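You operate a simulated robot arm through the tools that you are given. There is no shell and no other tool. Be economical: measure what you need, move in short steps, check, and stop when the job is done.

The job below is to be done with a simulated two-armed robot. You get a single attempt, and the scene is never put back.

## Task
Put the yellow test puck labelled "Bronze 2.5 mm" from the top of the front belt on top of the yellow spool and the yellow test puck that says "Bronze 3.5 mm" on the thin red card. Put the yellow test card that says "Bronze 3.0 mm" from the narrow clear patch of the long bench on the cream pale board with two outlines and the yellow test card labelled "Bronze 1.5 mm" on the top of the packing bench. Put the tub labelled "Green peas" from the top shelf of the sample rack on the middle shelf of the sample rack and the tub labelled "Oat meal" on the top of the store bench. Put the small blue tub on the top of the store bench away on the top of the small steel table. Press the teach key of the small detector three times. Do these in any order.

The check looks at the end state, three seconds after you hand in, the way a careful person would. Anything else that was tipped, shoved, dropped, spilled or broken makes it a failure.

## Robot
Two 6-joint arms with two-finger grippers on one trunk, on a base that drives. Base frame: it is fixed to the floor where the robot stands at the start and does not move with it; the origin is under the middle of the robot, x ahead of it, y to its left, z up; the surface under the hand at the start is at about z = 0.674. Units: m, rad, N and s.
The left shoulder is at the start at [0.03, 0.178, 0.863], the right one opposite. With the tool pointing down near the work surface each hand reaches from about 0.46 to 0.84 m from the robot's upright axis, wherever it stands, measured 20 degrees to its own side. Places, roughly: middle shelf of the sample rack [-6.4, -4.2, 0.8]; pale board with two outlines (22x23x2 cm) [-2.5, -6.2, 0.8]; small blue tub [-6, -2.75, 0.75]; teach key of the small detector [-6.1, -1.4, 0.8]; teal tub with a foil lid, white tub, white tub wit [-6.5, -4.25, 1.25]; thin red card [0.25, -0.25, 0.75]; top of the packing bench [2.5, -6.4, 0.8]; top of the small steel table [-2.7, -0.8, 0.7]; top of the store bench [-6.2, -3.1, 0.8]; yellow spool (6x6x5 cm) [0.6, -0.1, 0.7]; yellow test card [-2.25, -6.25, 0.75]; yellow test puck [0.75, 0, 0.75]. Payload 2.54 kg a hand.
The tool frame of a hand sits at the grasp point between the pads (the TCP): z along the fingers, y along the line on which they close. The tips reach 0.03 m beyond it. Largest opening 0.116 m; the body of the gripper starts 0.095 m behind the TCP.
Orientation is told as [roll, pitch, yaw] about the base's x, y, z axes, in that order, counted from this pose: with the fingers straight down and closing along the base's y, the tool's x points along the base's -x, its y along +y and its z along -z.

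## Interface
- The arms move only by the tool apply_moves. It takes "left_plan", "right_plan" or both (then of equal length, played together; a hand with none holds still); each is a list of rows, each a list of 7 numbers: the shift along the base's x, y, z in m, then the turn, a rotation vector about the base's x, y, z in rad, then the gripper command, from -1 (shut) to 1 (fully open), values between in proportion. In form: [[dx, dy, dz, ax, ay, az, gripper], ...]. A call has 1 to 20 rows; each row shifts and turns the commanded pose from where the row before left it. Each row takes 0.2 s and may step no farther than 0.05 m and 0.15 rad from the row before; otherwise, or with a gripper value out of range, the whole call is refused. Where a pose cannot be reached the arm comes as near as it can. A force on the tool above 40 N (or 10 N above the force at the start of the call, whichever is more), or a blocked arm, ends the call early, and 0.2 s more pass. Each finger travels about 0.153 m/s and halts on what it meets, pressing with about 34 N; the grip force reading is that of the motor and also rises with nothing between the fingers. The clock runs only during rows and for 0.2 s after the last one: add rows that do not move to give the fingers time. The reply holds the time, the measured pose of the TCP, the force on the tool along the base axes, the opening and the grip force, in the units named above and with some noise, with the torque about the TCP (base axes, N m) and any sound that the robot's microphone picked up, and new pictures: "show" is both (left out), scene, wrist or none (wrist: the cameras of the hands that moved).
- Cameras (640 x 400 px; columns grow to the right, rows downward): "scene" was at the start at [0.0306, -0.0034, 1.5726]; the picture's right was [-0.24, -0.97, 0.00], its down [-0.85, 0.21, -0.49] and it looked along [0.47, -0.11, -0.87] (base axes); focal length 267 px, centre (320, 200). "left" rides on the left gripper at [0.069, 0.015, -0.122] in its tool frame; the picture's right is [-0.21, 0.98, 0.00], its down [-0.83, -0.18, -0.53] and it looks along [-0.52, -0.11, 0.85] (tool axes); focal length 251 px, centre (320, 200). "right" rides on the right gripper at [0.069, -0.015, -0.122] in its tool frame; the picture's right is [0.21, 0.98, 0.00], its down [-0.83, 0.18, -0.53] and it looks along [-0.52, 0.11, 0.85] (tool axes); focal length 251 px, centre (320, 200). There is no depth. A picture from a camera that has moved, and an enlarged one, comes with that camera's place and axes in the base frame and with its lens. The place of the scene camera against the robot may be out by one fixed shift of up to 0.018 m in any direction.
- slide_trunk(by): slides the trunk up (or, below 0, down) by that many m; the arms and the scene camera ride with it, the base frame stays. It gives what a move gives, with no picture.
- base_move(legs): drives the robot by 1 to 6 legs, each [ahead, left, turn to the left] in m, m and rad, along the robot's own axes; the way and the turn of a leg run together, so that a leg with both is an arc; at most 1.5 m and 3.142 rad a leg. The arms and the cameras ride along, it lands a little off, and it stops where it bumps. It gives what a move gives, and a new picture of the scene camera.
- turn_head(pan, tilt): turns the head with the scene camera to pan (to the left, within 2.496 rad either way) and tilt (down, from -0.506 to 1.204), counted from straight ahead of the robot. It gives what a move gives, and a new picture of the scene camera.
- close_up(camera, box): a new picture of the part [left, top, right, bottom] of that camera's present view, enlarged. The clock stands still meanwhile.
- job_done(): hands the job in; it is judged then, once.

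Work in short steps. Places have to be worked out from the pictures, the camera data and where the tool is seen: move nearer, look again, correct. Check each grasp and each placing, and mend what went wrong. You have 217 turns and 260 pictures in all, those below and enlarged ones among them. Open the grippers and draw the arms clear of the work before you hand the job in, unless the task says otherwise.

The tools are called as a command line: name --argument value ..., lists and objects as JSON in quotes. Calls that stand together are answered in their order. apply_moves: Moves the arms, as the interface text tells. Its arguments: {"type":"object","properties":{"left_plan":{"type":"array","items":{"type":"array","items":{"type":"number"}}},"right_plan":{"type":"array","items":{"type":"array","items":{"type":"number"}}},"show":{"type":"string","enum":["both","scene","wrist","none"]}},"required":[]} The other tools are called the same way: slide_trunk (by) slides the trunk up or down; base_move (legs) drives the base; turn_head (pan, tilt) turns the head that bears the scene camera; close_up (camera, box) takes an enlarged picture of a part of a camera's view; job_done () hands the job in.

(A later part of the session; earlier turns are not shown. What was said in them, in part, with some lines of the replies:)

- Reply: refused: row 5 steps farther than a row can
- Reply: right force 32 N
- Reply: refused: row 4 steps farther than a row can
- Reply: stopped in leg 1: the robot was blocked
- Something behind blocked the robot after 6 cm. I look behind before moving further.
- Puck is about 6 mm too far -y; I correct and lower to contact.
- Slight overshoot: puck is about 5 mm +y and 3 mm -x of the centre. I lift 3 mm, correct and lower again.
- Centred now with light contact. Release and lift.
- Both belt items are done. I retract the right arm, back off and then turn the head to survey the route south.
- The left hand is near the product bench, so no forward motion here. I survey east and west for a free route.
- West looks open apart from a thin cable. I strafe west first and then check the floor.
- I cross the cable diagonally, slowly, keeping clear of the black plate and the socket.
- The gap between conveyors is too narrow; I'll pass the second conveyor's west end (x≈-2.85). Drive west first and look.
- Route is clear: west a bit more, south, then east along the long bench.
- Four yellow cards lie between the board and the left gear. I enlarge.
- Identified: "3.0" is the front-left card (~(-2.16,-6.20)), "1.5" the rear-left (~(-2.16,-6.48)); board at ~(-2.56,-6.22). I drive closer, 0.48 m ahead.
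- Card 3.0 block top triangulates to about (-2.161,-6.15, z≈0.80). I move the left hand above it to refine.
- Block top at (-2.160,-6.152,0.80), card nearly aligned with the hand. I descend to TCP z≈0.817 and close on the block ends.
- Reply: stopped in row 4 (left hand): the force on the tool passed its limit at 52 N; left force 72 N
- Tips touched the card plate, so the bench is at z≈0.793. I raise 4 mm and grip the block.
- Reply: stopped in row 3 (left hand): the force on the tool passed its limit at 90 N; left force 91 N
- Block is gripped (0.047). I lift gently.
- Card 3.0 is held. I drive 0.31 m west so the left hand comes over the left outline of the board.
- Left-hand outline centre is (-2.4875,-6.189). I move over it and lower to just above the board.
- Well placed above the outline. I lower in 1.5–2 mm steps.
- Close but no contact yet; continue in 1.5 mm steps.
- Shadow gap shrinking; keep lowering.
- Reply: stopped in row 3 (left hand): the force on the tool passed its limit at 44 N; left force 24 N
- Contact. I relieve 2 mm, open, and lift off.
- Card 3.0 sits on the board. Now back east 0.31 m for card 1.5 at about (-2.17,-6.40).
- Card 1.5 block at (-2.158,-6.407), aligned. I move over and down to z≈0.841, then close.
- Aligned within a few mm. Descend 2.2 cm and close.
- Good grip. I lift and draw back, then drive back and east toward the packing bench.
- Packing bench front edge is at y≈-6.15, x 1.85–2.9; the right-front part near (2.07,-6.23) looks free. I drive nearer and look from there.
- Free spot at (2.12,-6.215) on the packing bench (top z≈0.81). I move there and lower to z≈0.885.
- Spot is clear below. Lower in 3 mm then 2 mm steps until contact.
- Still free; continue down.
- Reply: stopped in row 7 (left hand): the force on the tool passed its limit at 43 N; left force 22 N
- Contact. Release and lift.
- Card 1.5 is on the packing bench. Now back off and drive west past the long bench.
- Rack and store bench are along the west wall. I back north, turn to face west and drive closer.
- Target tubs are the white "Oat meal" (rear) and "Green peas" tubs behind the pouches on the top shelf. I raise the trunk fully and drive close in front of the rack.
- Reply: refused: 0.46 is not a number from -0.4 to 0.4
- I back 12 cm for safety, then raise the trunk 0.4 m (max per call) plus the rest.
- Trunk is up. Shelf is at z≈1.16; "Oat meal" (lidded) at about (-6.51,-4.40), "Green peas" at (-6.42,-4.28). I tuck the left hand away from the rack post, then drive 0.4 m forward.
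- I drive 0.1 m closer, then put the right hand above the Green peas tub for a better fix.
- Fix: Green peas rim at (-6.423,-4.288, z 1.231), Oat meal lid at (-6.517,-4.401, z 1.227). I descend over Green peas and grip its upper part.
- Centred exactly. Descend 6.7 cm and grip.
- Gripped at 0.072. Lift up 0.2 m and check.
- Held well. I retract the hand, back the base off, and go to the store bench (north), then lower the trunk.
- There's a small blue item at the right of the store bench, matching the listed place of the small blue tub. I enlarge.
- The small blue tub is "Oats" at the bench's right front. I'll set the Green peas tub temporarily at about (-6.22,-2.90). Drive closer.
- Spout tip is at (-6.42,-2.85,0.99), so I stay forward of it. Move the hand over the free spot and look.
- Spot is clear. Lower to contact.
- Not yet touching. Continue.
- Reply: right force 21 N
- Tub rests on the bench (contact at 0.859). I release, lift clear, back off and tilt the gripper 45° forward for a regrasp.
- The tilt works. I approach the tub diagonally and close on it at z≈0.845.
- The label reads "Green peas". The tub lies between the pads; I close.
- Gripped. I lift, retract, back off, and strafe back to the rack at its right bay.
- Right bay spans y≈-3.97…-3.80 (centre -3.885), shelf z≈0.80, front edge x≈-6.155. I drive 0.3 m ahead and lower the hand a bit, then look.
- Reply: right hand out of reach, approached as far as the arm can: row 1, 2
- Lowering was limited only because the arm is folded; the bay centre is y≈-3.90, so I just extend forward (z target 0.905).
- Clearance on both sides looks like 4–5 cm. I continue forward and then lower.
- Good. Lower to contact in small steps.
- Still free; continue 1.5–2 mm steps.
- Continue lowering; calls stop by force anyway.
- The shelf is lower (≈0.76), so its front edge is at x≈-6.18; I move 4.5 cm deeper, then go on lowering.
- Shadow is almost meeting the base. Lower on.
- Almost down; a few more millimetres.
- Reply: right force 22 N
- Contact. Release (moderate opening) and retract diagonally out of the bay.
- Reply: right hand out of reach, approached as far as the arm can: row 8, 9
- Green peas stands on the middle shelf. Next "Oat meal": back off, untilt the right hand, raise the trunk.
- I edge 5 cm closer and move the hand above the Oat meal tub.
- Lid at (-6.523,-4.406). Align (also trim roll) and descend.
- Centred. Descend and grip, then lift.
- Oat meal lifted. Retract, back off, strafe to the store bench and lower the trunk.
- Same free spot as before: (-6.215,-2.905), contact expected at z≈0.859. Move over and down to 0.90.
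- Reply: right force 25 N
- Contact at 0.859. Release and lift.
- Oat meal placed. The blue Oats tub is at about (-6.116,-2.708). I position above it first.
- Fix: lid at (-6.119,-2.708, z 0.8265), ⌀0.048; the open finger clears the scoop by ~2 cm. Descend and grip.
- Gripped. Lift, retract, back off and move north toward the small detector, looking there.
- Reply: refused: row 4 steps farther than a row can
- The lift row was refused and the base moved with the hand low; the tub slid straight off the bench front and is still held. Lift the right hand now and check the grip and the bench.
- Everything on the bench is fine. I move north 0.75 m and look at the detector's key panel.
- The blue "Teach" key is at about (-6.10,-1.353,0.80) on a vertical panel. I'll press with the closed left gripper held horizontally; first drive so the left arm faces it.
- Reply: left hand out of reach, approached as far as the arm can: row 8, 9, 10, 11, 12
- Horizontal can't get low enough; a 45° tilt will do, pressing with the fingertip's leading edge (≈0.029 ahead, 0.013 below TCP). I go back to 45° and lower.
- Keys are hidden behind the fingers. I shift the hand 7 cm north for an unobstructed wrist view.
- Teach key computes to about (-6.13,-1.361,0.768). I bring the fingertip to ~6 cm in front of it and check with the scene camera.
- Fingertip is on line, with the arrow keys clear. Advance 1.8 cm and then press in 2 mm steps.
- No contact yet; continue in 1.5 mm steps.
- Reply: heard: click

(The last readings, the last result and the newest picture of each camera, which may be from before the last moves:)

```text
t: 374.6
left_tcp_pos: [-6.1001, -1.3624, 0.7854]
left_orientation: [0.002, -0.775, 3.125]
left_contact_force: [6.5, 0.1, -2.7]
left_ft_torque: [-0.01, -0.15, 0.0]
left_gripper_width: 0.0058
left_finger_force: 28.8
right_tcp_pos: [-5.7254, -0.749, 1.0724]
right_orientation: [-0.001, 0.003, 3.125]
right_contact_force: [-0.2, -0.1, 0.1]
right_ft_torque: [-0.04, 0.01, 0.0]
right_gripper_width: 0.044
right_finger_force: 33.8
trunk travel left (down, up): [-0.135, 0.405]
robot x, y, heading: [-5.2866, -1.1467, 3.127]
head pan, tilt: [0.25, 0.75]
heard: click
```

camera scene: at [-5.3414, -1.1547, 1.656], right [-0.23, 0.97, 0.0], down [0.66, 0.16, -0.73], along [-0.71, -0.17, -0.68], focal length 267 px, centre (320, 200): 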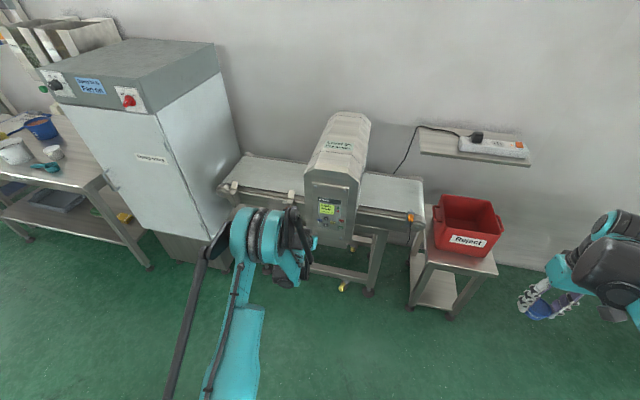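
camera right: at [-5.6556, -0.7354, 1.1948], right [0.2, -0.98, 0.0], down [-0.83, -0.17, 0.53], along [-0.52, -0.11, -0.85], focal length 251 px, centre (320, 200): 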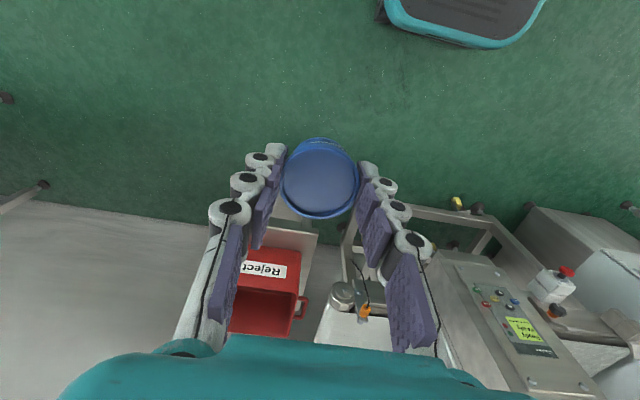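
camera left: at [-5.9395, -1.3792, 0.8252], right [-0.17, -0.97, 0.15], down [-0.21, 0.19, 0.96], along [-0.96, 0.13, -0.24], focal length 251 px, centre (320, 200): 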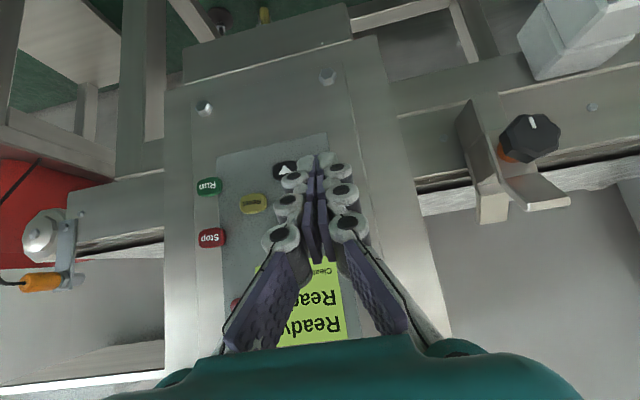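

A click was heard: first press. I back off 1.5 cm to release and look at the display.

apply_moves --left_plan '[[0.005, 0, 0, 0, 0, 0, -1], [0.01, 0, 0, 0, 0, 0, -1], [0, 0, 0, 0, 0, 0, -1]]' --show "none"

close_up --camera "scene" --box '[305, 180, 365, 230]'

```text
t: 375.4
left_tcp_pos: [-6.087, -1.3623, 0.7854]
left_orientation: [0.002, -0.773, 3.126]
left_contact_force: [0.1, -0.1, 0.0]
left_ft_torque: [0.01, -0.01, 0.03]
left_gripper_width: 0.0
left_finger_force: 28.6
right_tcp_pos: [-5.725, -0.7487, 1.0725]
right_orientation: [0.0, 0.002, 3.125]
right_contact_force: [0.1, 0.1, -0.8]
right_ft_torque: [-0.02, 0.02, 0.03]
right_gripper_width: 0.0441
right_finger_force: 33.9
trunk travel left (down, up): [-0.135, 0.405]
robot x, y, heading: [-5.2907, -1.1454, 3.127]
head pan, tilt: [0.25, 0.75]
```

```text
8.00 times, centred on (335, 205) of scene
camera zoom: at [-5.3417, -1.1548, 1.6559], right [-0.24, 0.97, 0.0], down [0.66, 0.16, -0.73], along [-0.71, -0.17, -0.68], focal length 2135 px, centre (200, 160)
```

zoom: 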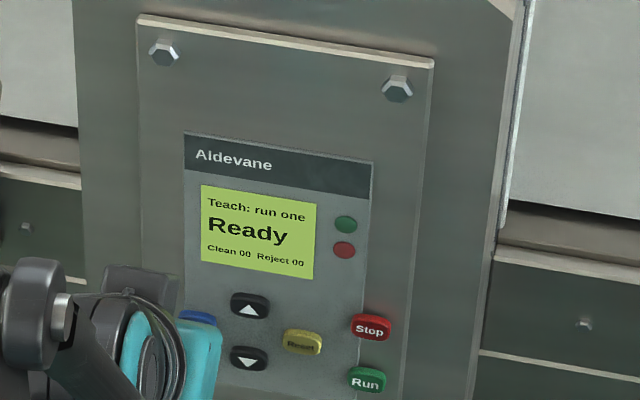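

The display shows "Teach: run one": one press registered. Second press, same stroke, then release.

apply_moves --left_plan '[[-0.009, 0, 0, 0, 0, 0, -1], [-0.003, 0, 0, 0, 0, 0, -1], [-0.002, 0, 0, 0, 0, 0, -1], [-0.0015, 0, 0, 0, 0, 0, -1], [0, 0, 0, 0, 0, 0, -1]]' --show "none"

close_up --camera "scene" --box '[305, 180, 365, 230]'

```text
t: 376.6
left_tcp_pos: [-6.1026, -1.3623, 0.7852]
left_orientation: [0.003, -0.776, 3.128]
left_contact_force: [10.2, -3.9, 1.1]
left_ft_torque: [0.0, -0.06, 0.1]
left_gripper_width: 0.0058
left_finger_force: 29.1
right_tcp_pos: [-5.7247, -0.748, 1.0723]
right_orientation: [0.001, 0.0, 3.126]
right_contact_force: [-0.7, 0.3, -0.9]
right_ft_torque: [-0.03, 0.01, 0.01]
right_gripper_width: 0.0444
right_finger_force: 34.4
trunk travel left (down, up): [-0.135, 0.405]
robot x, y, heading: [-5.2882, -1.1441, 3.13]
head pan, tilt: [0.25, 0.75]
heard: click
```

```text
8.00 times, centred on (335, 205) of scene
camera zoom: at [-5.3398, -1.1552, 1.656], right [-0.24, 0.97, 0.0], down [0.66, 0.16, -0.73], along [-0.71, -0.17, -0.68], focal length 2135 px, centre (200, 160)
```

zoom: 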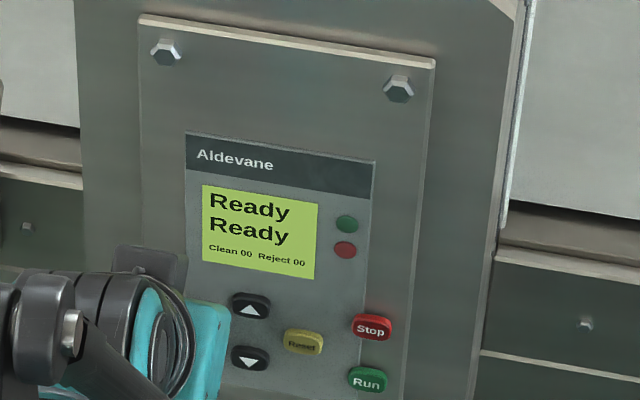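

Second press registered (display toggled to Ready). Release, then third press.

apply_moves --left_plan '[[0.005, 0, 0, 0, 0, 0, -1], [0.01, 0, 0, 0, 0, 0, -1], [0, 0, 0, 0, 0, 0, -1]]' --show "none"

apply_moves --left_plan '[[-0.009, 0, 0, 0, 0, 0, -1], [-0.003, 0, 0, 0, 0, 0, -1], [-0.002, 0, 0, 0, 0, 0, -1], [-0.001, 0, 0, 0, 0, 0, -1], [0, 0, 0, 0, 0, 0, -1]]' --show "none"

close_up --camera "scene" --box '[305, 180, 365, 230]'

```text
t: 377.4
left_tcp_pos: [-6.0873, -1.3613, 0.7846]
left_orientation: [0.001, -0.775, 3.127]
left_contact_force: [-0.2, 1.2, -0.7]
left_ft_torque: [-0.01, 0.0, -0.01]
left_gripper_width: 0.0001
left_finger_force: 28.7
right_tcp_pos: [-5.7253, -0.7486, 1.0723]
right_orientation: [0.0, 0.003, 3.126]
right_contact_force: [0.6, 0.3, -1.2]
right_ft_torque: [-0.01, -0.01, -0.01]
right_gripper_width: 0.0438
right_finger_force: 33.8
trunk travel left (down, up): [-0.135, 0.405]
robot x, y, heading: [-5.2859, -1.1482, 3.133]
head pan, tilt: [0.25, 0.75]
```

```text
t: 378.6
left_tcp_pos: [-6.1012, -1.3632, 0.7849]
left_orientation: [0.003, -0.775, 3.128]
left_contact_force: [11.1, -3.3, -4.3]
left_ft_torque: [-0.02, -0.27, 0.09]
left_gripper_width: 0.006
left_finger_force: 28.3
right_tcp_pos: [-5.7238, -0.7495, 1.0731]
right_orientation: [-0.001, 0.001, 3.126]
right_contact_force: [-0.8, -0.9, -0.3]
right_ft_torque: [-0.02, 0.02, -0.01]
right_gripper_width: 0.0441
right_finger_force: 34.3
trunk travel left (down, up): [-0.135, 0.405]
robot x, y, heading: [-5.2848, -1.1485, 3.133]
head pan, tilt: [0.25, 0.75]
heard: click
```

```text
8.00 times, centred on (335, 205) of scene
camera zoom: at [-5.3406, -1.1555, 1.6559], right [-0.24, 0.97, 0.0], down [0.66, 0.16, -0.73], along [-0.71, -0.17, -0.68], focal length 2135 px, centre (200, 160)
```

zoom: 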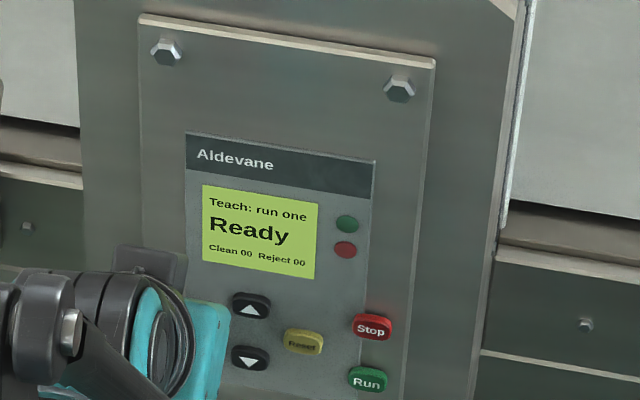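

Third press done (display "Teach: run one"). I retract the left hand straight back and untilt it.

apply_moves --left_plan '[[0.01, 0, 0, 0, 0, 0, -1], [0.04, 0, 0, 0, 0, 0, -1], [0.045, 0, 0.01, 0, 0, 0, -1], [0.045, 0, 0.03, 0, -0.12, 0, -1], [0.04, 0, 0.03, 0, -0.131, 0, -1], [0.04, 0, 0.03, 0, -0.131, 0, -1], [0.04, 0, 0.03, 0, -0.131, 0, -1], [0.03, 0, 0.03, 0, -0.131, 0, -0.6], [0.03, 0, 0.03, 0, -0.131, 0, -0.5], [0.03, 0, 0.01, 0, 0, 0, -0.5]]' --show "none"

turn_head --pan -2.4 --tilt 0.45

turn_head --pan 2.49 --tilt 0.45

```text
refused: row 4 steps farther than a row can; nothing moved
```

```text
t: 381.0
left_tcp_pos: [-6.1019, -1.3622, 0.7849]
left_orientation: [0.002, -0.774, 3.125]
left_contact_force: [11.5, -2.6, -0.6]
left_ft_torque: [-0.06, -0.16, 0.05]
left_gripper_width: 0.0061
left_finger_force: 28.4
right_tcp_pos: [-5.7236, -0.7499, 1.0723]
right_orientation: [0.0, 0.001, 3.126]
right_contact_force: [0.0, 0.1, -0.8]
right_ft_torque: [-0.01, 0.0, 0.01]
right_gripper_width: 0.0441
right_finger_force: 34.6
trunk travel left (down, up): [-0.135, 0.405]
robot x, y, heading: [-5.2856, -1.1465, 3.132]
head pan, tilt: [-2.4, 0.45]
camera scene: at [-5.1912, -1.0743, 1.6823], right [0.67, -0.74, 0.0], down [-0.32, -0.29, -0.9], along [0.67, 0.6, -0.44], focal length 267 px, centre (320, 200)
```

scene: 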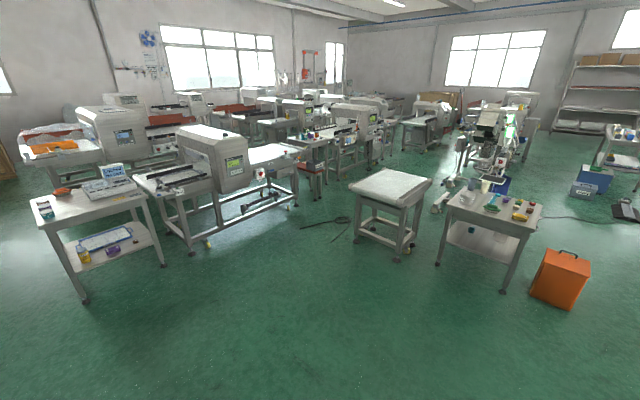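

```text
t: 384.8
left_tcp_pos: [-6.1019, -1.3633, 0.7859]
left_orientation: [0.002, -0.775, 3.125]
left_contact_force: [10.8, 0.8, 0.6]
left_ft_torque: [0.03, -0.11, 0.02]
left_gripper_width: 0.006
left_finger_force: 28.6
right_tcp_pos: [-5.726, -0.7495, 1.0729]
right_orientation: [0.0, -0.001, 3.126]
right_contact_force: [-0.7, 0.1, 0.0]
right_ft_torque: [-0.03, 0.0, 0.01]
right_gripper_width: 0.0442
right_finger_force: 34.7
trunk travel left (down, up): [-0.135, 0.405]
robot x, y, heading: [-5.2845, -1.1448, 3.135]
head pan, tilt: [2.491, 0.45]
camera scene: at [-5.1871, -1.1918, 1.6823], right [-0.62, -0.79, 0.0], down [-0.34, 0.27, -0.9], along [0.71, -0.55, -0.44], focal length 267 px, centre (320, 200)
```

scene: 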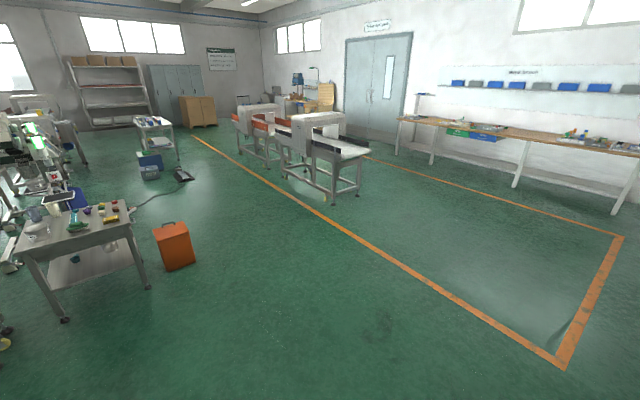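

Still touching the key; retract with smaller rows first.

apply_moves --left_plan '[[0.01, 0, 0, 0, 0, 0, -1], [0.04, 0, 0, 0, 0, 0, -1], [0.045, 0, 0.01, 0, 0, 0, -1], [0.035, 0, 0.03, 0, -0.12, 0, -1], [0.035, 0, 0.03, 0, -0.131, 0, -1], [0.035, 0, 0.03, 0, -0.131, 0, -1], [0.035, 0, 0.03, 0, -0.131, 0, -1], [0.03, 0, 0.03, 0, -0.131, 0, -0.6], [0.03, 0, 0.03, 0, -0.131, 0, -0.5], [0.03, 0, 0.01, 0, 0, 0, -0.5]]' --show "none"

```text
t: 387.0
left_tcp_pos: [-5.7755, -1.3594, 0.9855]
left_orientation: [-0.008, 0.0, 3.132]
left_contact_force: [0.1, 0.6, 1.9]
left_ft_torque: [0.03, 0.05, 0.0]
left_gripper_width: 0.0293
left_finger_force: 0.1
right_tcp_pos: [-5.7248, -0.749, 1.0715]
right_orientation: [0.0, -0.001, 3.126]
right_contact_force: [0.2, 0.2, -0.5]
right_ft_torque: [-0.04, 0.03, 0.0]
right_gripper_width: 0.044
right_finger_force: 33.7
trunk travel left (down, up): [-0.135, 0.405]
robot x, y, heading: [-5.2867, -1.1467, 3.134]
head pan, tilt: [2.491, 0.45]
```

Now to the small steel table near (-2.65,-0.84): back off, turn to face east and approach to look.

base_move --legs '[[-0.6, 0, 0], [0, 0, 1.0], [0, 0, 1.0], [0, 0, 1.15], [0.9, 0, 0]]'

turn_head --pan 0 --tilt 0.55

```text
t: 402.7
left_tcp_pos: [-3.3035, -0.9394, 0.9864]
left_orientation: [-0.007, 0.0, -0.005]
left_contact_force: [-0.3, -0.3, 0.0]
left_ft_torque: [0.0, 0.01, 0.01]
left_gripper_width: 0.0291
left_finger_force: 0.0
right_tcp_pos: [-3.3507, -1.5519, 1.0717]
right_orientation: [0.0, 0.002, -0.009]
right_contact_force: [-0.3, 0.1, -0.7]
right_ft_torque: [0.02, 0.01, 0.0]
right_gripper_width: 0.044
right_finger_force: 33.8
trunk travel left (down, up): [-0.135, 0.405]
robot x, y, heading: [-3.7937, -1.1577, -0.005]
head pan, tilt: [2.491, 0.45]
camera scene: at [-3.8962, -1.0886, 1.6824], right [0.61, 0.79, 0.0], down [0.34, -0.27, -0.9], along [-0.71, 0.55, -0.43], focal length 267 px, centre (320, 200)
```

scene: 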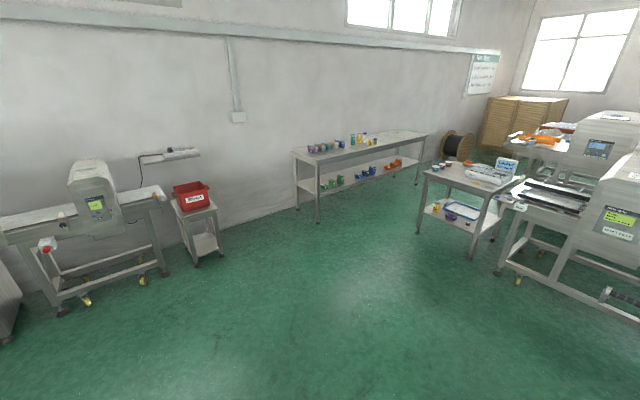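

```text
t: 404.9
left_tcp_pos: [-3.3032, -0.9402, 0.9861]
left_orientation: [-0.007, -0.001, -0.003]
left_contact_force: [0.1, 0.4, 0.9]
left_ft_torque: [0.02, 0.03, 0.0]
left_gripper_width: 0.029
left_finger_force: 0.0
right_tcp_pos: [-3.3505, -1.5524, 1.0728]
right_orientation: [0.0, 0.001, -0.008]
right_contact_force: [0.0, -0.5, -0.1]
right_ft_torque: [0.02, -0.04, 0.03]
right_gripper_width: 0.0439
right_finger_force: 34.0
trunk travel left (down, up): [-0.135, 0.405]
robot x, y, heading: [-3.7904, -1.1565, -0.007]
head pan, tilt: [0.0, 0.55]
camera scene: at [-3.7342, -1.145, 1.6733], right [0.0, -1.0, 0.0], down [-0.52, 0.0, -0.85], along [0.85, 0.0, -0.52], focal length 267 px, centre (320, 200)
```

scene: 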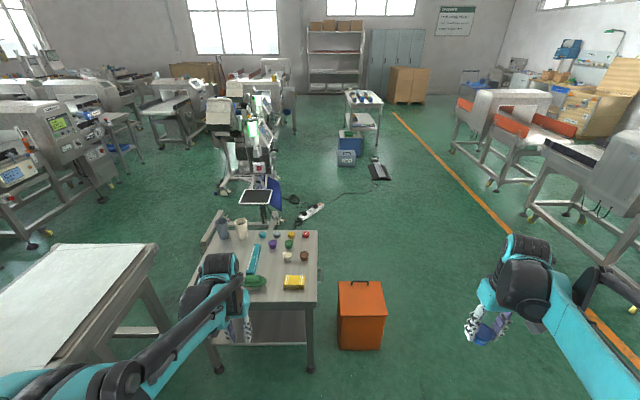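

I enlarge the small steel table.

close_up --camera "scene" --box '[185, 205, 345, 345]'

```text
2.86 times, centred on (265, 275) of scene
camera zoom: at [-3.7342, -1.145, 1.6733], right [0.0, -1.0, 0.0], down [-0.52, 0.0, -0.85], along [0.85, 0.0, -0.52], focal length 763 px, centre (477, -14)
```

zoom: 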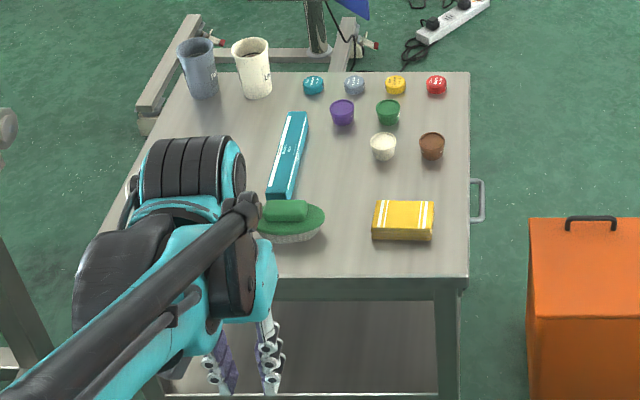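

Free spot between the teal box and the pots at about (-2.82,-0.91). I shift the robot to face it, keeping the left hand up and aside.

apply_moves --left_plan '[[0, 0.02, 0.04, 0, 0, 0, -0.5], [0, 0.03, 0.04, 0, 0, 0, -0.5], [0, 0.03, 0.03, 0, 0, 0, -0.5], [0, 0, 0, 0, 0, 0, -0.5]]' --show "none"

base_move --legs '[[0.15, 0.22, 0], [0.17, 0, 0]]'

```text
t: 405.9
left_tcp_pos: [-3.3022, -0.8587, 1.0946]
left_orientation: [-0.009, 0.0, -0.004]
left_contact_force: [0.7, 0.1, -0.8]
left_ft_torque: [0.03, 0.04, -0.02]
left_gripper_width: 0.0288
left_finger_force: 0.1
right_tcp_pos: [-3.3491, -1.5522, 1.0723]
right_orientation: [0.0, 0.001, -0.009]
right_contact_force: [0.0, 0.0, -0.9]
right_ft_torque: [0.01, -0.01, 0.01]
right_gripper_width: 0.0439
right_finger_force: 33.8
trunk travel left (down, up): [-0.135, 0.405]
robot x, y, heading: [-3.7914, -1.1589, -0.002]
head pan, tilt: [0.0, 0.55]
```

```text
t: 408.9
left_tcp_pos: [-2.9795, -0.6412, 1.0944]
left_orientation: [-0.008, 0.003, -0.008]
left_contact_force: [0.9, -0.2, -0.5]
left_ft_torque: [0.04, 0.06, -0.02]
left_gripper_width: 0.0287
left_finger_force: 0.2
right_tcp_pos: [-3.0297, -1.332, 1.0716]
right_orientation: [0.0, 0.003, -0.013]
right_contact_force: [0.8, -0.3, -0.3]
right_ft_torque: [0.0, 0.03, -0.01]
right_gripper_width: 0.0442
right_finger_force: 33.8
trunk travel left (down, up): [-0.135, 0.405]
robot x, y, heading: [-3.4702, -0.9353, -0.007]
head pan, tilt: [0.0, 0.55]
camera scene: at [-3.4116, -0.9246, 1.6732], right [-0.01, -1.0, 0.0], down [-0.52, 0.0, -0.85], along [0.85, -0.01, -0.52], focal length 267 px, centre (320, 200)
```

scene: 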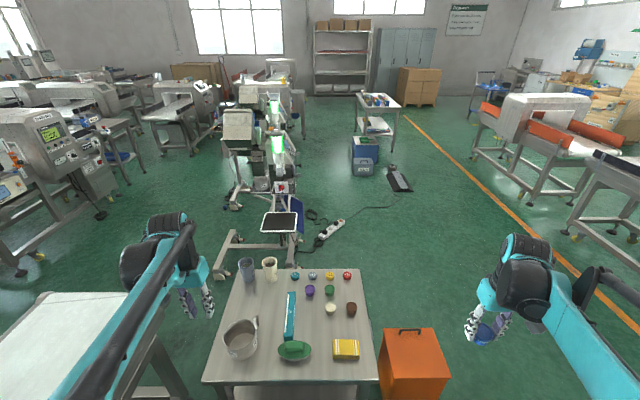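

Bring the right hand over the free spot at height and look with the wrist camera.

apply_moves --right_plan '[[0.015, 0.044, 0, 0, 0, 0, -1], [0.015, 0.044, 0, 0, 0, 0, -1], [0.015, 0.044, 0, 0, 0, 0, -1], [0.015, 0.044, 0, 0, 0, 0, -1], [0.015, 0.044, -0.01, 0, 0, 0, -1], [0.015, 0.044, -0.01, 0, 0, 0, -1], [0.015, 0.044, -0.01, 0, 0, 0, -1], [0.015, 0.044, -0.015, 0, 0, 0, -1], [0.015, 0.044, -0.015, 0, 0, 0, -1], [0, 0, 0, 0, 0, 0, -1]]' --show "both"

```text
t: 411.1
left_tcp_pos: [-2.9809, -0.6412, 1.0954]
left_orientation: [-0.008, 0.001, -0.007]
left_contact_force: [0.6, -0.3, 0.5]
left_ft_torque: [0.01, -0.02, -0.02]
left_gripper_width: 0.0289
left_finger_force: 0.0
right_tcp_pos: [-2.8965, -0.9372, 1.0123]
right_orientation: [0.002, 0.0, -0.014]
right_contact_force: [-0.3, -0.3, -0.6]
right_ft_torque: [-0.01, -0.01, 0.03]
right_gripper_width: 0.0441
right_finger_force: 34.0
trunk travel left (down, up): [-0.135, 0.405]
robot x, y, heading: [-3.4712, -0.9401, -0.011]
head pan, tilt: [0.0, 0.55]
camera scene: at [-3.4142, -0.9256, 1.6734], right [-0.01, -1.0, 0.0], down [-0.52, 0.0, -0.85], along [0.85, -0.01, -0.52], focal length 267 px, centre (320, 200)
camera right: at [-2.9651, -0.9521, 1.1347], right [-0.2, 0.98, 0.0], down [0.83, 0.17, 0.53], along [0.52, 0.11, -0.85], focal length 251 px, centre (320, 200)
```

scene: 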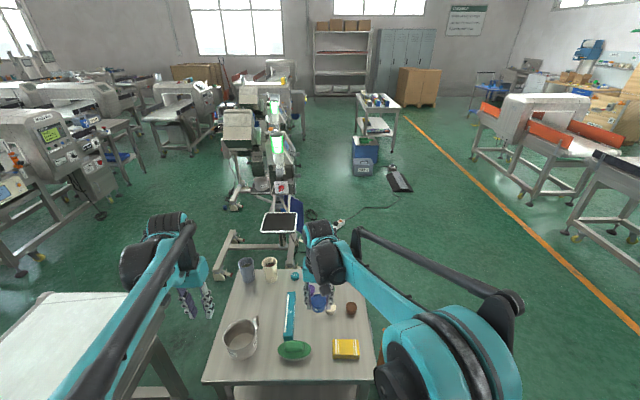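
right: 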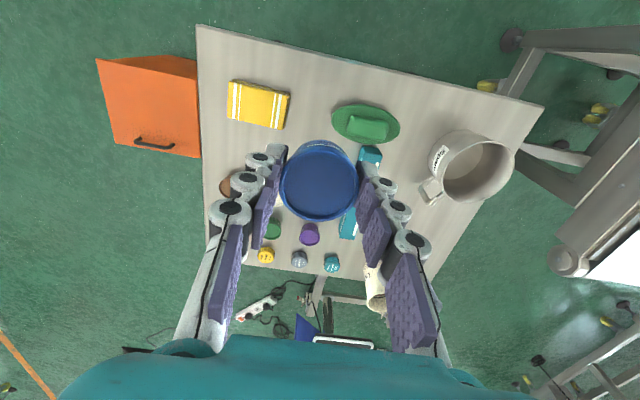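

I choose the interior gap at (-2.81,-0.918). Move there and lower partway, then verify from both cameras.

apply_moves --right_plan '[[0.043, 0.01, 0, 0, 0, 0.01, -1], [0.0435, 0.009, 0, 0, 0, 0, -1], [0, 0, -0.045, 0, 0, 0, -1], [0, 0, -0.045, 0, 0, 0, -1], [0, 0, -0.04, 0, 0, 0, -1], [0, 0, 0, 0, 0, 0, -1]]' --show "wrist"

turn_head --pan 0.0 --tilt 0.9

close_up --camera "scene" --box '[230, 130, 390, 270]'

```text
t: 412.5
left_tcp_pos: [-2.9802, -0.64, 1.0944]
left_orientation: [-0.008, 0.0, -0.007]
left_contact_force: [-0.2, 0.5, -0.4]
left_ft_torque: [0.01, -0.03, 0.01]
left_gripper_width: 0.0288
left_finger_force: 0.0
right_tcp_pos: [-2.812, -0.9161, 0.8801]
right_orientation: [0.0, 0.002, -0.002]
right_contact_force: [0.4, 0.5, -0.7]
right_ft_torque: [0.02, 0.0, -0.02]
right_gripper_width: 0.0441
right_finger_force: 33.9
trunk travel left (down, up): [-0.135, 0.405]
robot x, y, heading: [-3.4716, -0.9367, -0.003]
head pan, tilt: [0.0, 0.55]
camera right: at [-2.8808, -0.931, 1.0043], right [-0.21, 0.98, 0.0], down [0.83, 0.18, 0.53], along [0.52, 0.11, -0.85], focal length 251 px, centre (320, 200)
```

right: 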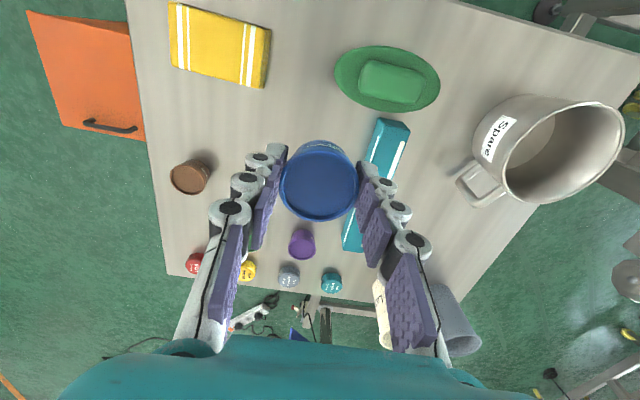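

```text
t: 413.3
left_tcp_pos: [-2.981, -0.6389, 1.0951]
left_orientation: [-0.008, -0.001, -0.008]
left_contact_force: [0.3, 0.3, 0.2]
left_ft_torque: [0.01, 0.0, 0.02]
left_gripper_width: 0.029
left_finger_force: 0.0
right_tcp_pos: [-2.812, -0.9153, 0.8812]
right_orientation: [-0.002, 0.002, -0.003]
right_contact_force: [0.4, -0.1, -0.7]
right_ft_torque: [-0.01, -0.03, 0.02]
right_gripper_width: 0.0441
right_finger_force: 33.9
trunk travel left (down, up): [-0.135, 0.405]
robot x, y, heading: [-3.4717, -0.9328, -0.006]
head pan, tilt: [0.0, 0.901]
camera scene: at [-3.4277, -0.9244, 1.6441], right [-0.01, -1.0, 0.0], down [-0.78, 0.01, -0.62], along [0.62, -0.01, -0.78], focal length 267 px, centre (320, 200)
```

scene: 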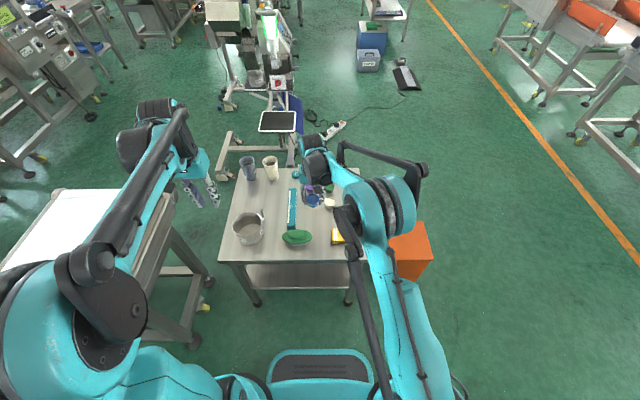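

```text
2.86 times, centred on (310, 200) of scene
camera zoom: at [-3.4277, -0.9244, 1.6441], right [-0.01, -1.0, 0.0], down [-0.78, 0.01, -0.62], along [0.62, -0.01, -0.78], focal length 763 px, centre (349, 200)
```

zoom: 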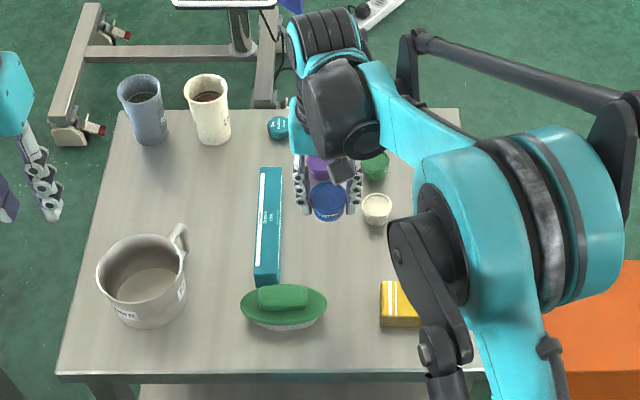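

Finger clearances: ≥2 cm to the teal box, pots further away. Lower quickly to 0.80 and then slowly to contact.

apply_moves --right_plan '[[0, -0.002, -0.04, 0, 0, 0, -1], [0, 0, -0.03, 0, 0, 0, -1], [0, 0, -0.005, 0, 0, 0, -1], [0, 0, -0.004, 0, 0, 0, -1], [0, 0, -0.004, 0, 0, 0, -1], [0, 0, -0.003, 0, 0, 0, -1], [0, 0, -0.003, 0, 0, 0, -1], [0, 0, -0.003, 0, 0, 0, -1], [0, 0, -0.003, 0, 0, 0, -1], [0, 0, 0, 0, 0, 0, -1]]' --show "wrist"

```text
t: 415.5
left_tcp_pos: [-2.9807, -0.6385, 1.0955]
left_orientation: [-0.008, -0.002, -0.008]
left_contact_force: [-0.4, 0.0, 0.2]
left_ft_torque: [0.0, 0.0, -0.02]
left_gripper_width: 0.029
left_finger_force: 0.0
right_tcp_pos: [-2.8083, -0.9198, 0.7865]
right_orientation: [0.0, 0.001, -0.004]
right_contact_force: [0.0, -0.1, 0.0]
right_ft_torque: [0.03, -0.03, 0.03]
right_gripper_width: 0.0442
right_finger_force: 33.8
trunk travel left (down, up): [-0.135, 0.405]
robot x, y, heading: [-3.4705, -0.9347, -0.011]
head pan, tilt: [0.0, 0.901]
camera right: at [-2.8787, -0.9352, 0.9095], right [-0.21, 0.98, 0.0], down [0.83, 0.18, 0.53], along [0.52, 0.11, -0.85], focal length 251 px, centre (320, 200)
```

right: 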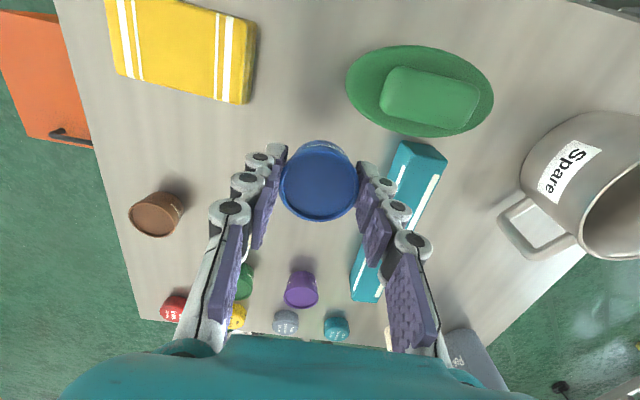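

Clear of everything. Continue down to contact.

apply_moves --right_plan '[[0, 0, -0.003, 0, 0, 0, -1], [0, 0, -0.003, 0, 0, 0, -1], [0, 0, -0.003, 0, 0, 0, -1], [0, 0, -0.003, 0, 0, 0, -1], [0, 0, -0.003, 0, 0, 0, -1], [0, 0, -0.002, 0, 0, 0, -1], [0, 0, -0.002, 0, 0, 0, -1], [0, 0, -0.002, 0, 0, 0, -1], [0, 0, 0, 0, 0, 0, -1]]' --show "wrist"

```text
t: 417.5
left_tcp_pos: [-2.98, -0.6404, 1.094]
left_orientation: [-0.009, 0.0, -0.008]
left_contact_force: [-1.2, 0.3, 0.1]
left_ft_torque: [0.02, -0.04, 0.0]
left_gripper_width: 0.0292
left_finger_force: 0.0
right_tcp_pos: [-2.8086, -0.9201, 0.7644]
right_orientation: [0.002, 0.001, -0.004]
right_contact_force: [0.4, 0.1, -0.3]
right_ft_torque: [-0.01, 0.03, -0.01]
right_gripper_width: 0.0443
right_finger_force: 33.9
trunk travel left (down, up): [-0.135, 0.405]
robot x, y, heading: [-3.4679, -0.9395, -0.009]
head pan, tilt: [0.0, 0.901]
camera right: at [-2.8778, -0.9345, 0.8874], right [-0.21, 0.98, 0.0], down [0.83, 0.18, 0.53], along [0.52, 0.11, -0.85], focal length 251 px, centre (320, 200)
```

right: 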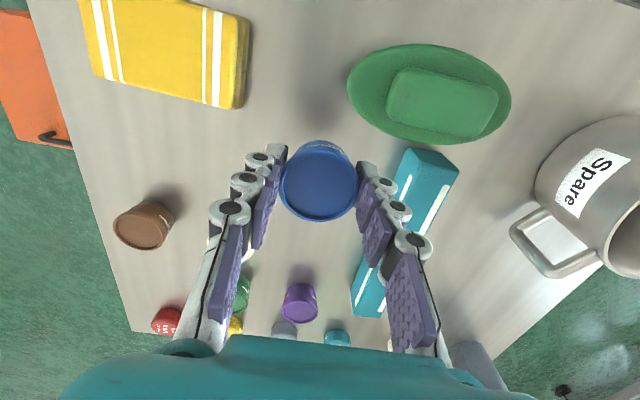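

Shadow still separated; continue.

apply_moves --right_plan '[[0, 0, -0.003, 0, 0, 0, -1], [0, 0, -0.003, 0, 0, 0, -1], [0, 0, -0.003, 0, 0, 0, -1], [0, 0, -0.003, 0, 0, 0, -1], [0, 0, -0.002, 0, 0, 0, -1], [0, 0, -0.002, 0, 0, 0, -1], [0, 0, -0.002, 0, 0, 0, -1], [0, 0, -0.002, 0, 0, 0, -1], [0, 0, 0, 0, 0, 0, -1]]' --show "wrist"

```text
t: 419.5
left_tcp_pos: [-2.9815, -0.6399, 1.0945]
left_orientation: [-0.008, 0.001, -0.006]
left_contact_force: [-0.2, -0.2, -0.2]
left_ft_torque: [-0.01, 0.01, -0.02]
left_gripper_width: 0.0291
left_finger_force: 0.0
right_tcp_pos: [-2.8099, -0.9202, 0.7455]
right_orientation: [0.0, 0.002, -0.003]
right_contact_force: [1.0, 0.4, -0.9]
right_ft_torque: [0.01, 0.01, 0.0]
right_gripper_width: 0.044
right_finger_force: 34.5
trunk travel left (down, up): [-0.135, 0.405]
robot x, y, heading: [-3.4687, -0.9377, -0.008]
head pan, tilt: [0.0, 0.901]
camera right: at [-2.8784, -0.9351, 0.8688], right [-0.21, 0.98, 0.0], down [0.83, 0.18, 0.53], along [0.52, 0.11, -0.85], focal length 251 px, centre (320, 200)
```

right: 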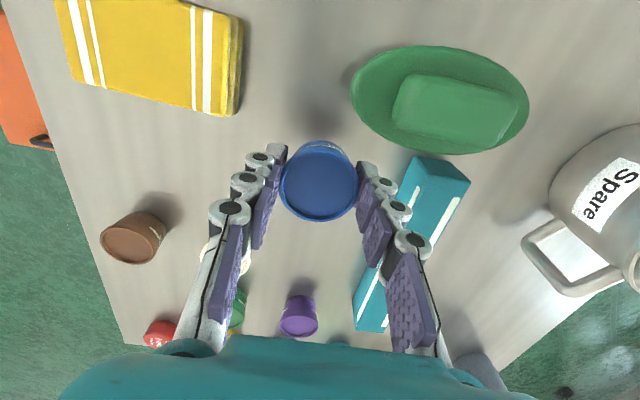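

Continue lowering; the shadow is close.

apply_moves --right_plan '[[0, 0, -0.003, 0, 0, 0, -1], [0, 0, -0.003, 0, 0, 0, -1], [0, 0, -0.002, 0, 0, 0, -1], [0, 0, -0.002, 0, 0, 0, -1], [0, 0, -0.002, 0, 0, 0, -1], [0, 0, -0.002, 0, 0, 0, -1], [0, 0, -0.002, 0, 0, 0, -1], [0, 0, 0, 0, 0, 0, -1]]' --show "wrist"

```text
t: 421.3
left_tcp_pos: [-2.9811, -0.6395, 1.0951]
left_orientation: [-0.009, 0.0, -0.006]
left_contact_force: [0.2, -0.3, 0.5]
left_ft_torque: [0.0, -0.01, -0.03]
left_gripper_width: 0.029
left_finger_force: 0.1
right_tcp_pos: [-2.8093, -0.9199, 0.7297]
right_orientation: [0.001, 0.002, -0.004]
right_contact_force: [0.0, 0.3, 0.0]
right_ft_torque: [-0.01, 0.05, -0.02]
right_gripper_width: 0.0441
right_finger_force: 34.1
trunk travel left (down, up): [-0.135, 0.405]
robot x, y, heading: [-3.4678, -0.9355, -0.011]
head pan, tilt: [0.0, 0.901]
camera right: at [-2.8782, -0.9347, 0.8524], right [-0.21, 0.98, 0.0], down [0.83, 0.18, 0.53], along [0.52, 0.11, -0.85], focal length 251 px, centre (320, 200)
```

right: 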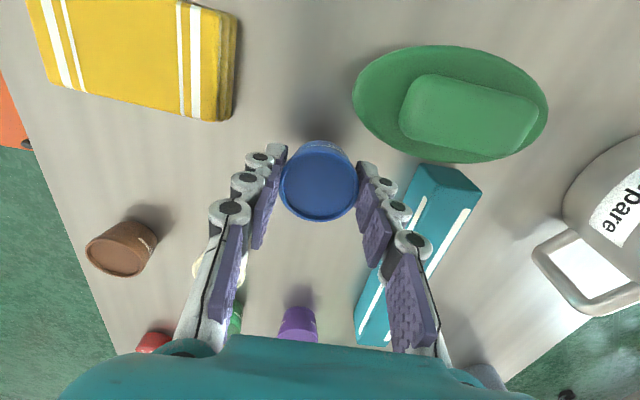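

Nearly there; continue.

apply_moves --right_plan '[[0, 0, -0.002, 0, 0, 0, -1], [0, 0, -0.002, 0, 0, 0, -1], [0, 0, -0.002, 0, 0, 0, -1], [0, 0, -0.002, 0, 0, 0, -1], [0, 0, -0.002, 0, 0, 0, -1], [0, 0, -0.002, 0, 0, 0, -1], [0, 0, 0, 0, 0, 0, -1]]' --show "wrist"

```text
t: 422.9
left_tcp_pos: [-2.9801, -0.6408, 1.095]
left_orientation: [-0.01, -0.001, -0.008]
left_contact_force: [0.1, 0.5, -0.8]
left_ft_torque: [-0.04, -0.02, 0.01]
left_gripper_width: 0.0288
left_finger_force: 0.1
right_tcp_pos: [-2.8105, -0.9201, 0.7174]
right_orientation: [0.0, 0.002, -0.003]
right_contact_force: [-0.6, 1.0, -0.1]
right_ft_torque: [-0.01, 0.02, -0.01]
right_gripper_width: 0.0444
right_finger_force: 34.1
trunk travel left (down, up): [-0.135, 0.405]
robot x, y, heading: [-3.4733, -0.9348, -0.007]
head pan, tilt: [0.0, 0.901]
camera right: at [-2.8783, -0.9352, 0.8402], right [-0.21, 0.98, 0.0], down [0.83, 0.18, 0.53], along [0.52, 0.11, -0.85], focal length 251 px, centre (320, 200)
```

right: 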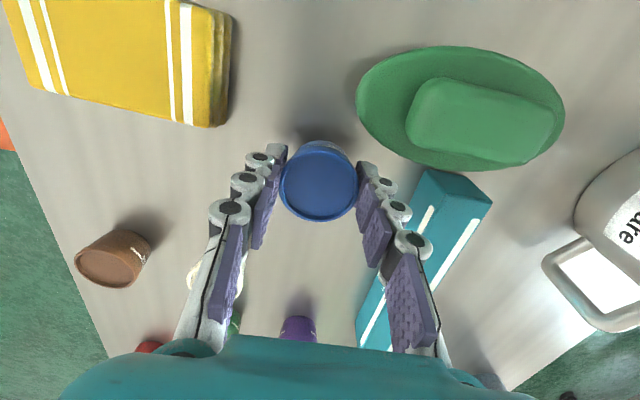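

Continue another few millimetres.

apply_moves --right_plan '[[0, 0, -0.002, 0, 0, 0, -1], [0, 0, -0.002, 0, 0, 0, -1], [0, 0, -0.002, 0, 0, 0, -1], [0, 0, -0.002, 0, 0, 0, -1], [0, 0, -0.002, 0, 0, 0, -1], [0, 0, 0, 0, 0, 0, -1]]' --show "none"

```text
t: 424.3
left_tcp_pos: [-2.9814, -0.6398, 1.0945]
left_orientation: [-0.01, 0.0, -0.004]
left_contact_force: [0.5, 0.0, 0.3]
left_ft_torque: [-0.02, 0.01, 0.02]
left_gripper_width: 0.0287
left_finger_force: 0.0
right_tcp_pos: [-2.8093, -0.9206, 0.7089]
right_orientation: [0.001, 0.001, -0.005]
right_contact_force: [1.2, 0.7, -0.8]
right_ft_torque: [-0.01, 0.01, 0.02]
right_gripper_width: 0.044
right_finger_force: 34.1
trunk travel left (down, up): [-0.135, 0.405]
robot x, y, heading: [-3.4696, -0.9359, -0.006]
head pan, tilt: [0.0, 0.901]
```

apply_moves --right_plan '[[0, 0, -0.002, 0, 0, 0, -1], [0, 0, -0.002, 0, 0, 0, -1], [0, 0, -0.002, 0, 0, 0, -1], [0, 0, -0.002, 0, 0, 0, -1], [0, 0, 0, 0, 0, 0, -1]]' --show "wrist"

```text
t: 425.5
left_tcp_pos: [-2.9802, -0.6408, 1.0949]
left_orientation: [-0.007, 0.0, -0.009]
left_contact_force: [0.0, 1.2, -0.8]
left_ft_torque: [0.04, 0.0, 0.01]
left_gripper_width: 0.029
left_finger_force: 0.0
right_tcp_pos: [-2.8092, -0.9208, 0.6998]
right_orientation: [0.001, 0.002, -0.004]
right_contact_force: [0.2, -0.8, -0.5]
right_ft_torque: [0.03, -0.01, 0.02]
right_gripper_width: 0.0444
right_finger_force: 33.7
trunk travel left (down, up): [-0.135, 0.405]
robot x, y, heading: [-3.4648, -0.9343, -0.013]
head pan, tilt: [0.0, 0.901]
camera right: at [-2.8772, -0.9351, 0.8225], right [-0.21, 0.98, 0.0], down [0.83, 0.18, 0.53], along [0.52, 0.11, -0.85], focal length 251 px, centre (320, 200)
```

right: 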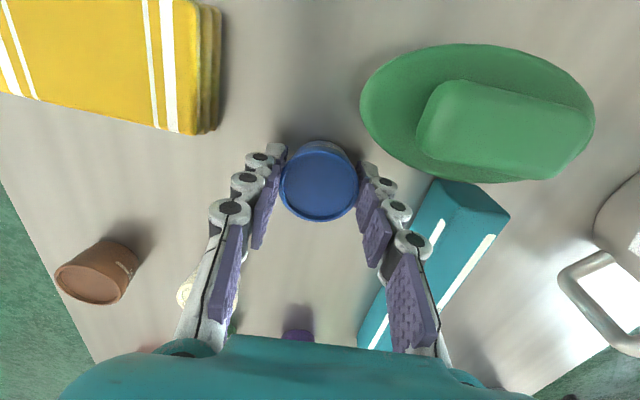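

Very close now; continue.

apply_moves --right_plan '[[0, 0, -0.002, 0, 0, 0, -1], [0, 0, -0.002, 0, 0, 0, -1], [0, 0, -0.002, 0, 0, 0, -1], [0, 0, -0.002, 0, 0, 0, -1], [0, 0, -0.002, 0, 0, 0, -1], [0, 0, 0, 0, 0, 0, -1]]' --show "none"

```text
t: 426.9
left_tcp_pos: [-2.9818, -0.6397, 1.0953]
left_orientation: [-0.007, 0.0, -0.007]
left_contact_force: [-0.2, -0.2, 0.8]
left_ft_torque: [0.0, 0.01, 0.0]
left_gripper_width: 0.0287
left_finger_force: 0.1
right_tcp_pos: [-2.8102, -0.92, 0.6906]
right_orientation: [0.0, 0.001, -0.004]
right_contact_force: [4.3, 1.9, 21.0]
right_ft_torque: [-0.01, -0.08, 0.06]
right_gripper_width: 0.0447
right_finger_force: 33.5
trunk travel left (down, up): [-0.135, 0.405]
robot x, y, heading: [-3.4707, -0.9341, -0.01]
head pan, tilt: [0.0, 0.901]
```

Contact. Release gently with a small opening and lift straight up.

apply_moves --right_plan '[[0, 0, 0.001, 0, 0, 0, -0.5], [0, 0, 0, 0, 0, 0, -0.1], [0, 0, 0, 0, 0, 0, 0.0], [0, 0, 0.03, 0, 0, 0, 0.0], [0, 0, 0.045, 0, 0, 0, 0.0], [0, 0, 0.045, 0, 0, 0, 0.0], [0, 0, 0.045, 0, 0, 0, 0.0], [0, -0.02, 0.04, 0, 0, 0, 0.3], [-0.03, -0.03, 0.02, 0, 0, 0, 0.3]]' --show "wrist"

close_up --camera "scene" --box '[230, 130, 390, 270]'

```text
t: 428.9
left_tcp_pos: [-2.9821, -0.6394, 1.0956]
left_orientation: [-0.009, 0.001, -0.006]
left_contact_force: [-0.2, -0.1, 1.0]
left_ft_torque: [0.02, -0.07, 0.0]
left_gripper_width: 0.0287
left_finger_force: 0.1
right_tcp_pos: [-2.8408, -0.9718, 0.9186]
right_orientation: [0.0, 0.0, -0.002]
right_contact_force: [-0.6, -0.8, -0.5]
right_ft_torque: [0.0, -0.04, -0.01]
right_gripper_width: 0.0754
right_finger_force: 0.1
trunk travel left (down, up): [-0.135, 0.405]
robot x, y, heading: [-3.4736, -0.9342, -0.011]
head pan, tilt: [0.0, 0.901]
camera right: at [-2.9096, -0.9868, 1.0405], right [-0.21, 0.98, 0.0], down [0.83, 0.18, 0.53], along [0.52, 0.11, -0.85], focal length 251 px, centre (320, 200)
```

right: 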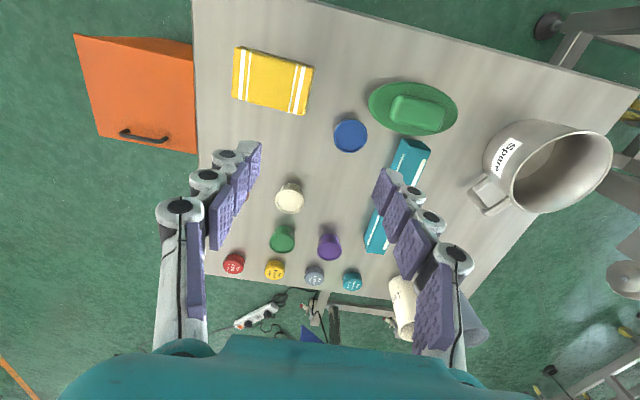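

```text
2.86 times, centred on (310, 200) of scene
camera zoom: at [-3.43, -0.9251, 1.6441], right [-0.01, -1.0, 0.0], down [-0.78, 0.01, -0.62], along [0.62, 0.0, -0.78], focal length 763 px, centre (349, 200)
```

zoom: 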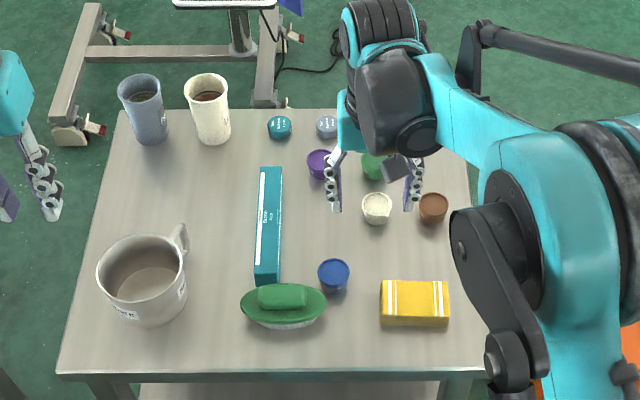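

The blue tub stands freely on the small steel table, nothing disturbed. I raise the hand, back the base away and open both grippers.

apply_moves --right_plan '[[0, -0.03, 0.03, 0, 0, 0, 0.3], [-0.03, -0.03, 0.02, 0, 0, 0, 0.3], [-0.04, -0.02, 0.0, 0, 0, 0, 0.3], [-0.04, -0.02, 0, 0, 0, 0, 0.3]]' --show "none"

base_move --legs '[[-0.45, 0, 0]]'

apply_moves --left_plan '[[0, 0, 0, 0, 0, 0, 0.5], [0, 0, 0, 0, 0, 0, 1], [0, 0, 0, 0, 0, 0, 1]]' --right_plan '[[0, 0, 0, 0, 0, 0, 0.7], [0, 0, 0, 0, 0, 0, 1], [0, 0, 0, 0, 0, 0, 1]]' --show "scene"

```text
t: 429.9
left_tcp_pos: [-2.9811, -0.6402, 1.0949]
left_orientation: [-0.009, 0.0, -0.007]
left_contact_force: [-0.7, -0.1, -0.4]
left_ft_torque: [-0.03, -0.04, -0.02]
left_gripper_width: 0.0289
left_finger_force: 0.1
right_tcp_pos: [-2.9508, -1.0696, 0.9659]
right_orientation: [-0.001, 0.001, -0.004]
right_contact_force: [0.6, -0.7, 0.6]
right_ft_torque: [-0.01, -0.01, -0.01]
right_gripper_width: 0.0754
right_finger_force: 0.0
trunk travel left (down, up): [-0.135, 0.405]
robot x, y, heading: [-3.4677, -0.9338, -0.01]
head pan, tilt: [0.0, 0.901]
```

```text
t: 432.6
left_tcp_pos: [-3.4323, -0.6342, 1.0953]
left_orientation: [-0.008, -0.001, -0.001]
left_contact_force: [0.1, 0.3, 0.3]
left_ft_torque: [0.0, -0.01, -0.01]
left_gripper_width: 0.0289
left_finger_force: 0.1
right_tcp_pos: [-3.399, -1.0626, 0.9662]
right_orientation: [0.001, 0.0, 0.004]
right_contact_force: [-1.1, 0.5, 0.0]
right_ft_torque: [0.01, -0.04, -0.03]
right_gripper_width: 0.0752
right_finger_force: 0.0
trunk travel left (down, up): [-0.135, 0.405]
robot x, y, heading: [-3.922, -0.9332, -0.0]
head pan, tilt: [0.0, 0.901]
camera scene: at [-3.8785, -0.9218, 1.6441], right [0.0, -1.0, 0.0], down [-0.78, 0.0, -0.62], along [0.62, 0.0, -0.78], focal length 267 px, centre (320, 200)
```

scene: 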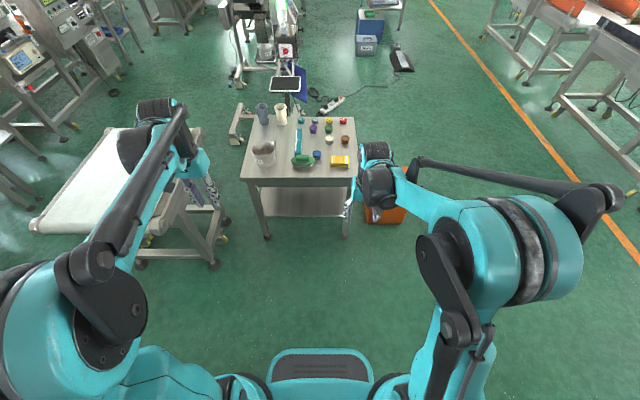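

```text
t: 433.4
left_tcp_pos: [-3.4315, -0.6347, 1.094]
left_orientation: [-0.008, 0.0, -0.002]
left_contact_force: [-0.5, -0.6, 0.1]
left_ft_torque: [-0.02, -0.01, 0.01]
left_gripper_width: 0.1158
left_finger_force: 0.1
right_tcp_pos: [-3.3987, -1.0636, 0.9655]
right_orientation: [0.001, 0.003, 0.003]
right_contact_force: [0.2, -0.3, -0.8]
right_ft_torque: [-0.04, 0.01, 0.02]
right_gripper_width: 0.1162
right_finger_force: 0.0
trunk travel left (down, up): [-0.135, 0.405]
robot x, y, heading: [-3.9188, -0.9317, 0.002]
head pan, tilt: [0.0, 0.901]
camera scene: at [-3.8775, -0.9218, 1.644], right [0.0, -1.0, 0.0], down [-0.78, 0.0, -0.62], along [0.62, 0.0, -0.78], focal length 267 px, centre (320, 200)
```

scene: 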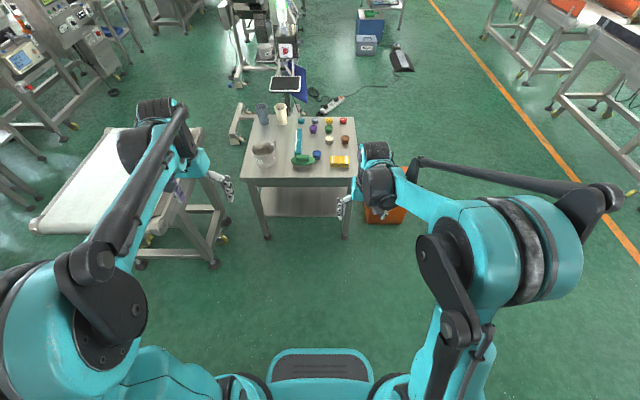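

All the placings and the three key presses are done, both grippers are open and the arms are clear of the work. I hand in.

job_done

```text
The job is handed in.
```

I did every item on the list and handed the job in; each placing and each key press was checked with the cameras, the force reading or the detector's display.

- **Pucks:** "Bronze 2.5 mm" is on the yellow spool, and "Bronze 3.5 mm" is on the thin red card.
- **Cards:** "Bronze 3.0 mm" is on the pale board, inside the left outline apart from about 2 mm of overlap on its lines. "Bronze 1.5 mm" is on the packing bench.
- **Tubs:** "Green peas" is on the middle shelf of the rack, "Oat meal" is on the store bench, and the small blue tub is on the small steel table. "Green peas" stood on the store bench briefly while I changed the grip.
- **Teach key:** I pressed it three times, with a click each time. The display now reads "Teach: run one".

Three things happened along the way that did not show as damage:

- **Bump at the start:** the robot touched the machine behind it when backing up. The cups on its tray looked untouched.
- **Cable:** the robot crossed a thin cable on the floor, without being stopped by it.
- **Blue tub:** one lift was refused, so the tub slid about 7 cm along the store bench in the gripper and off its front edge. It stayed gripped and nothing else on the bench was disturbed.
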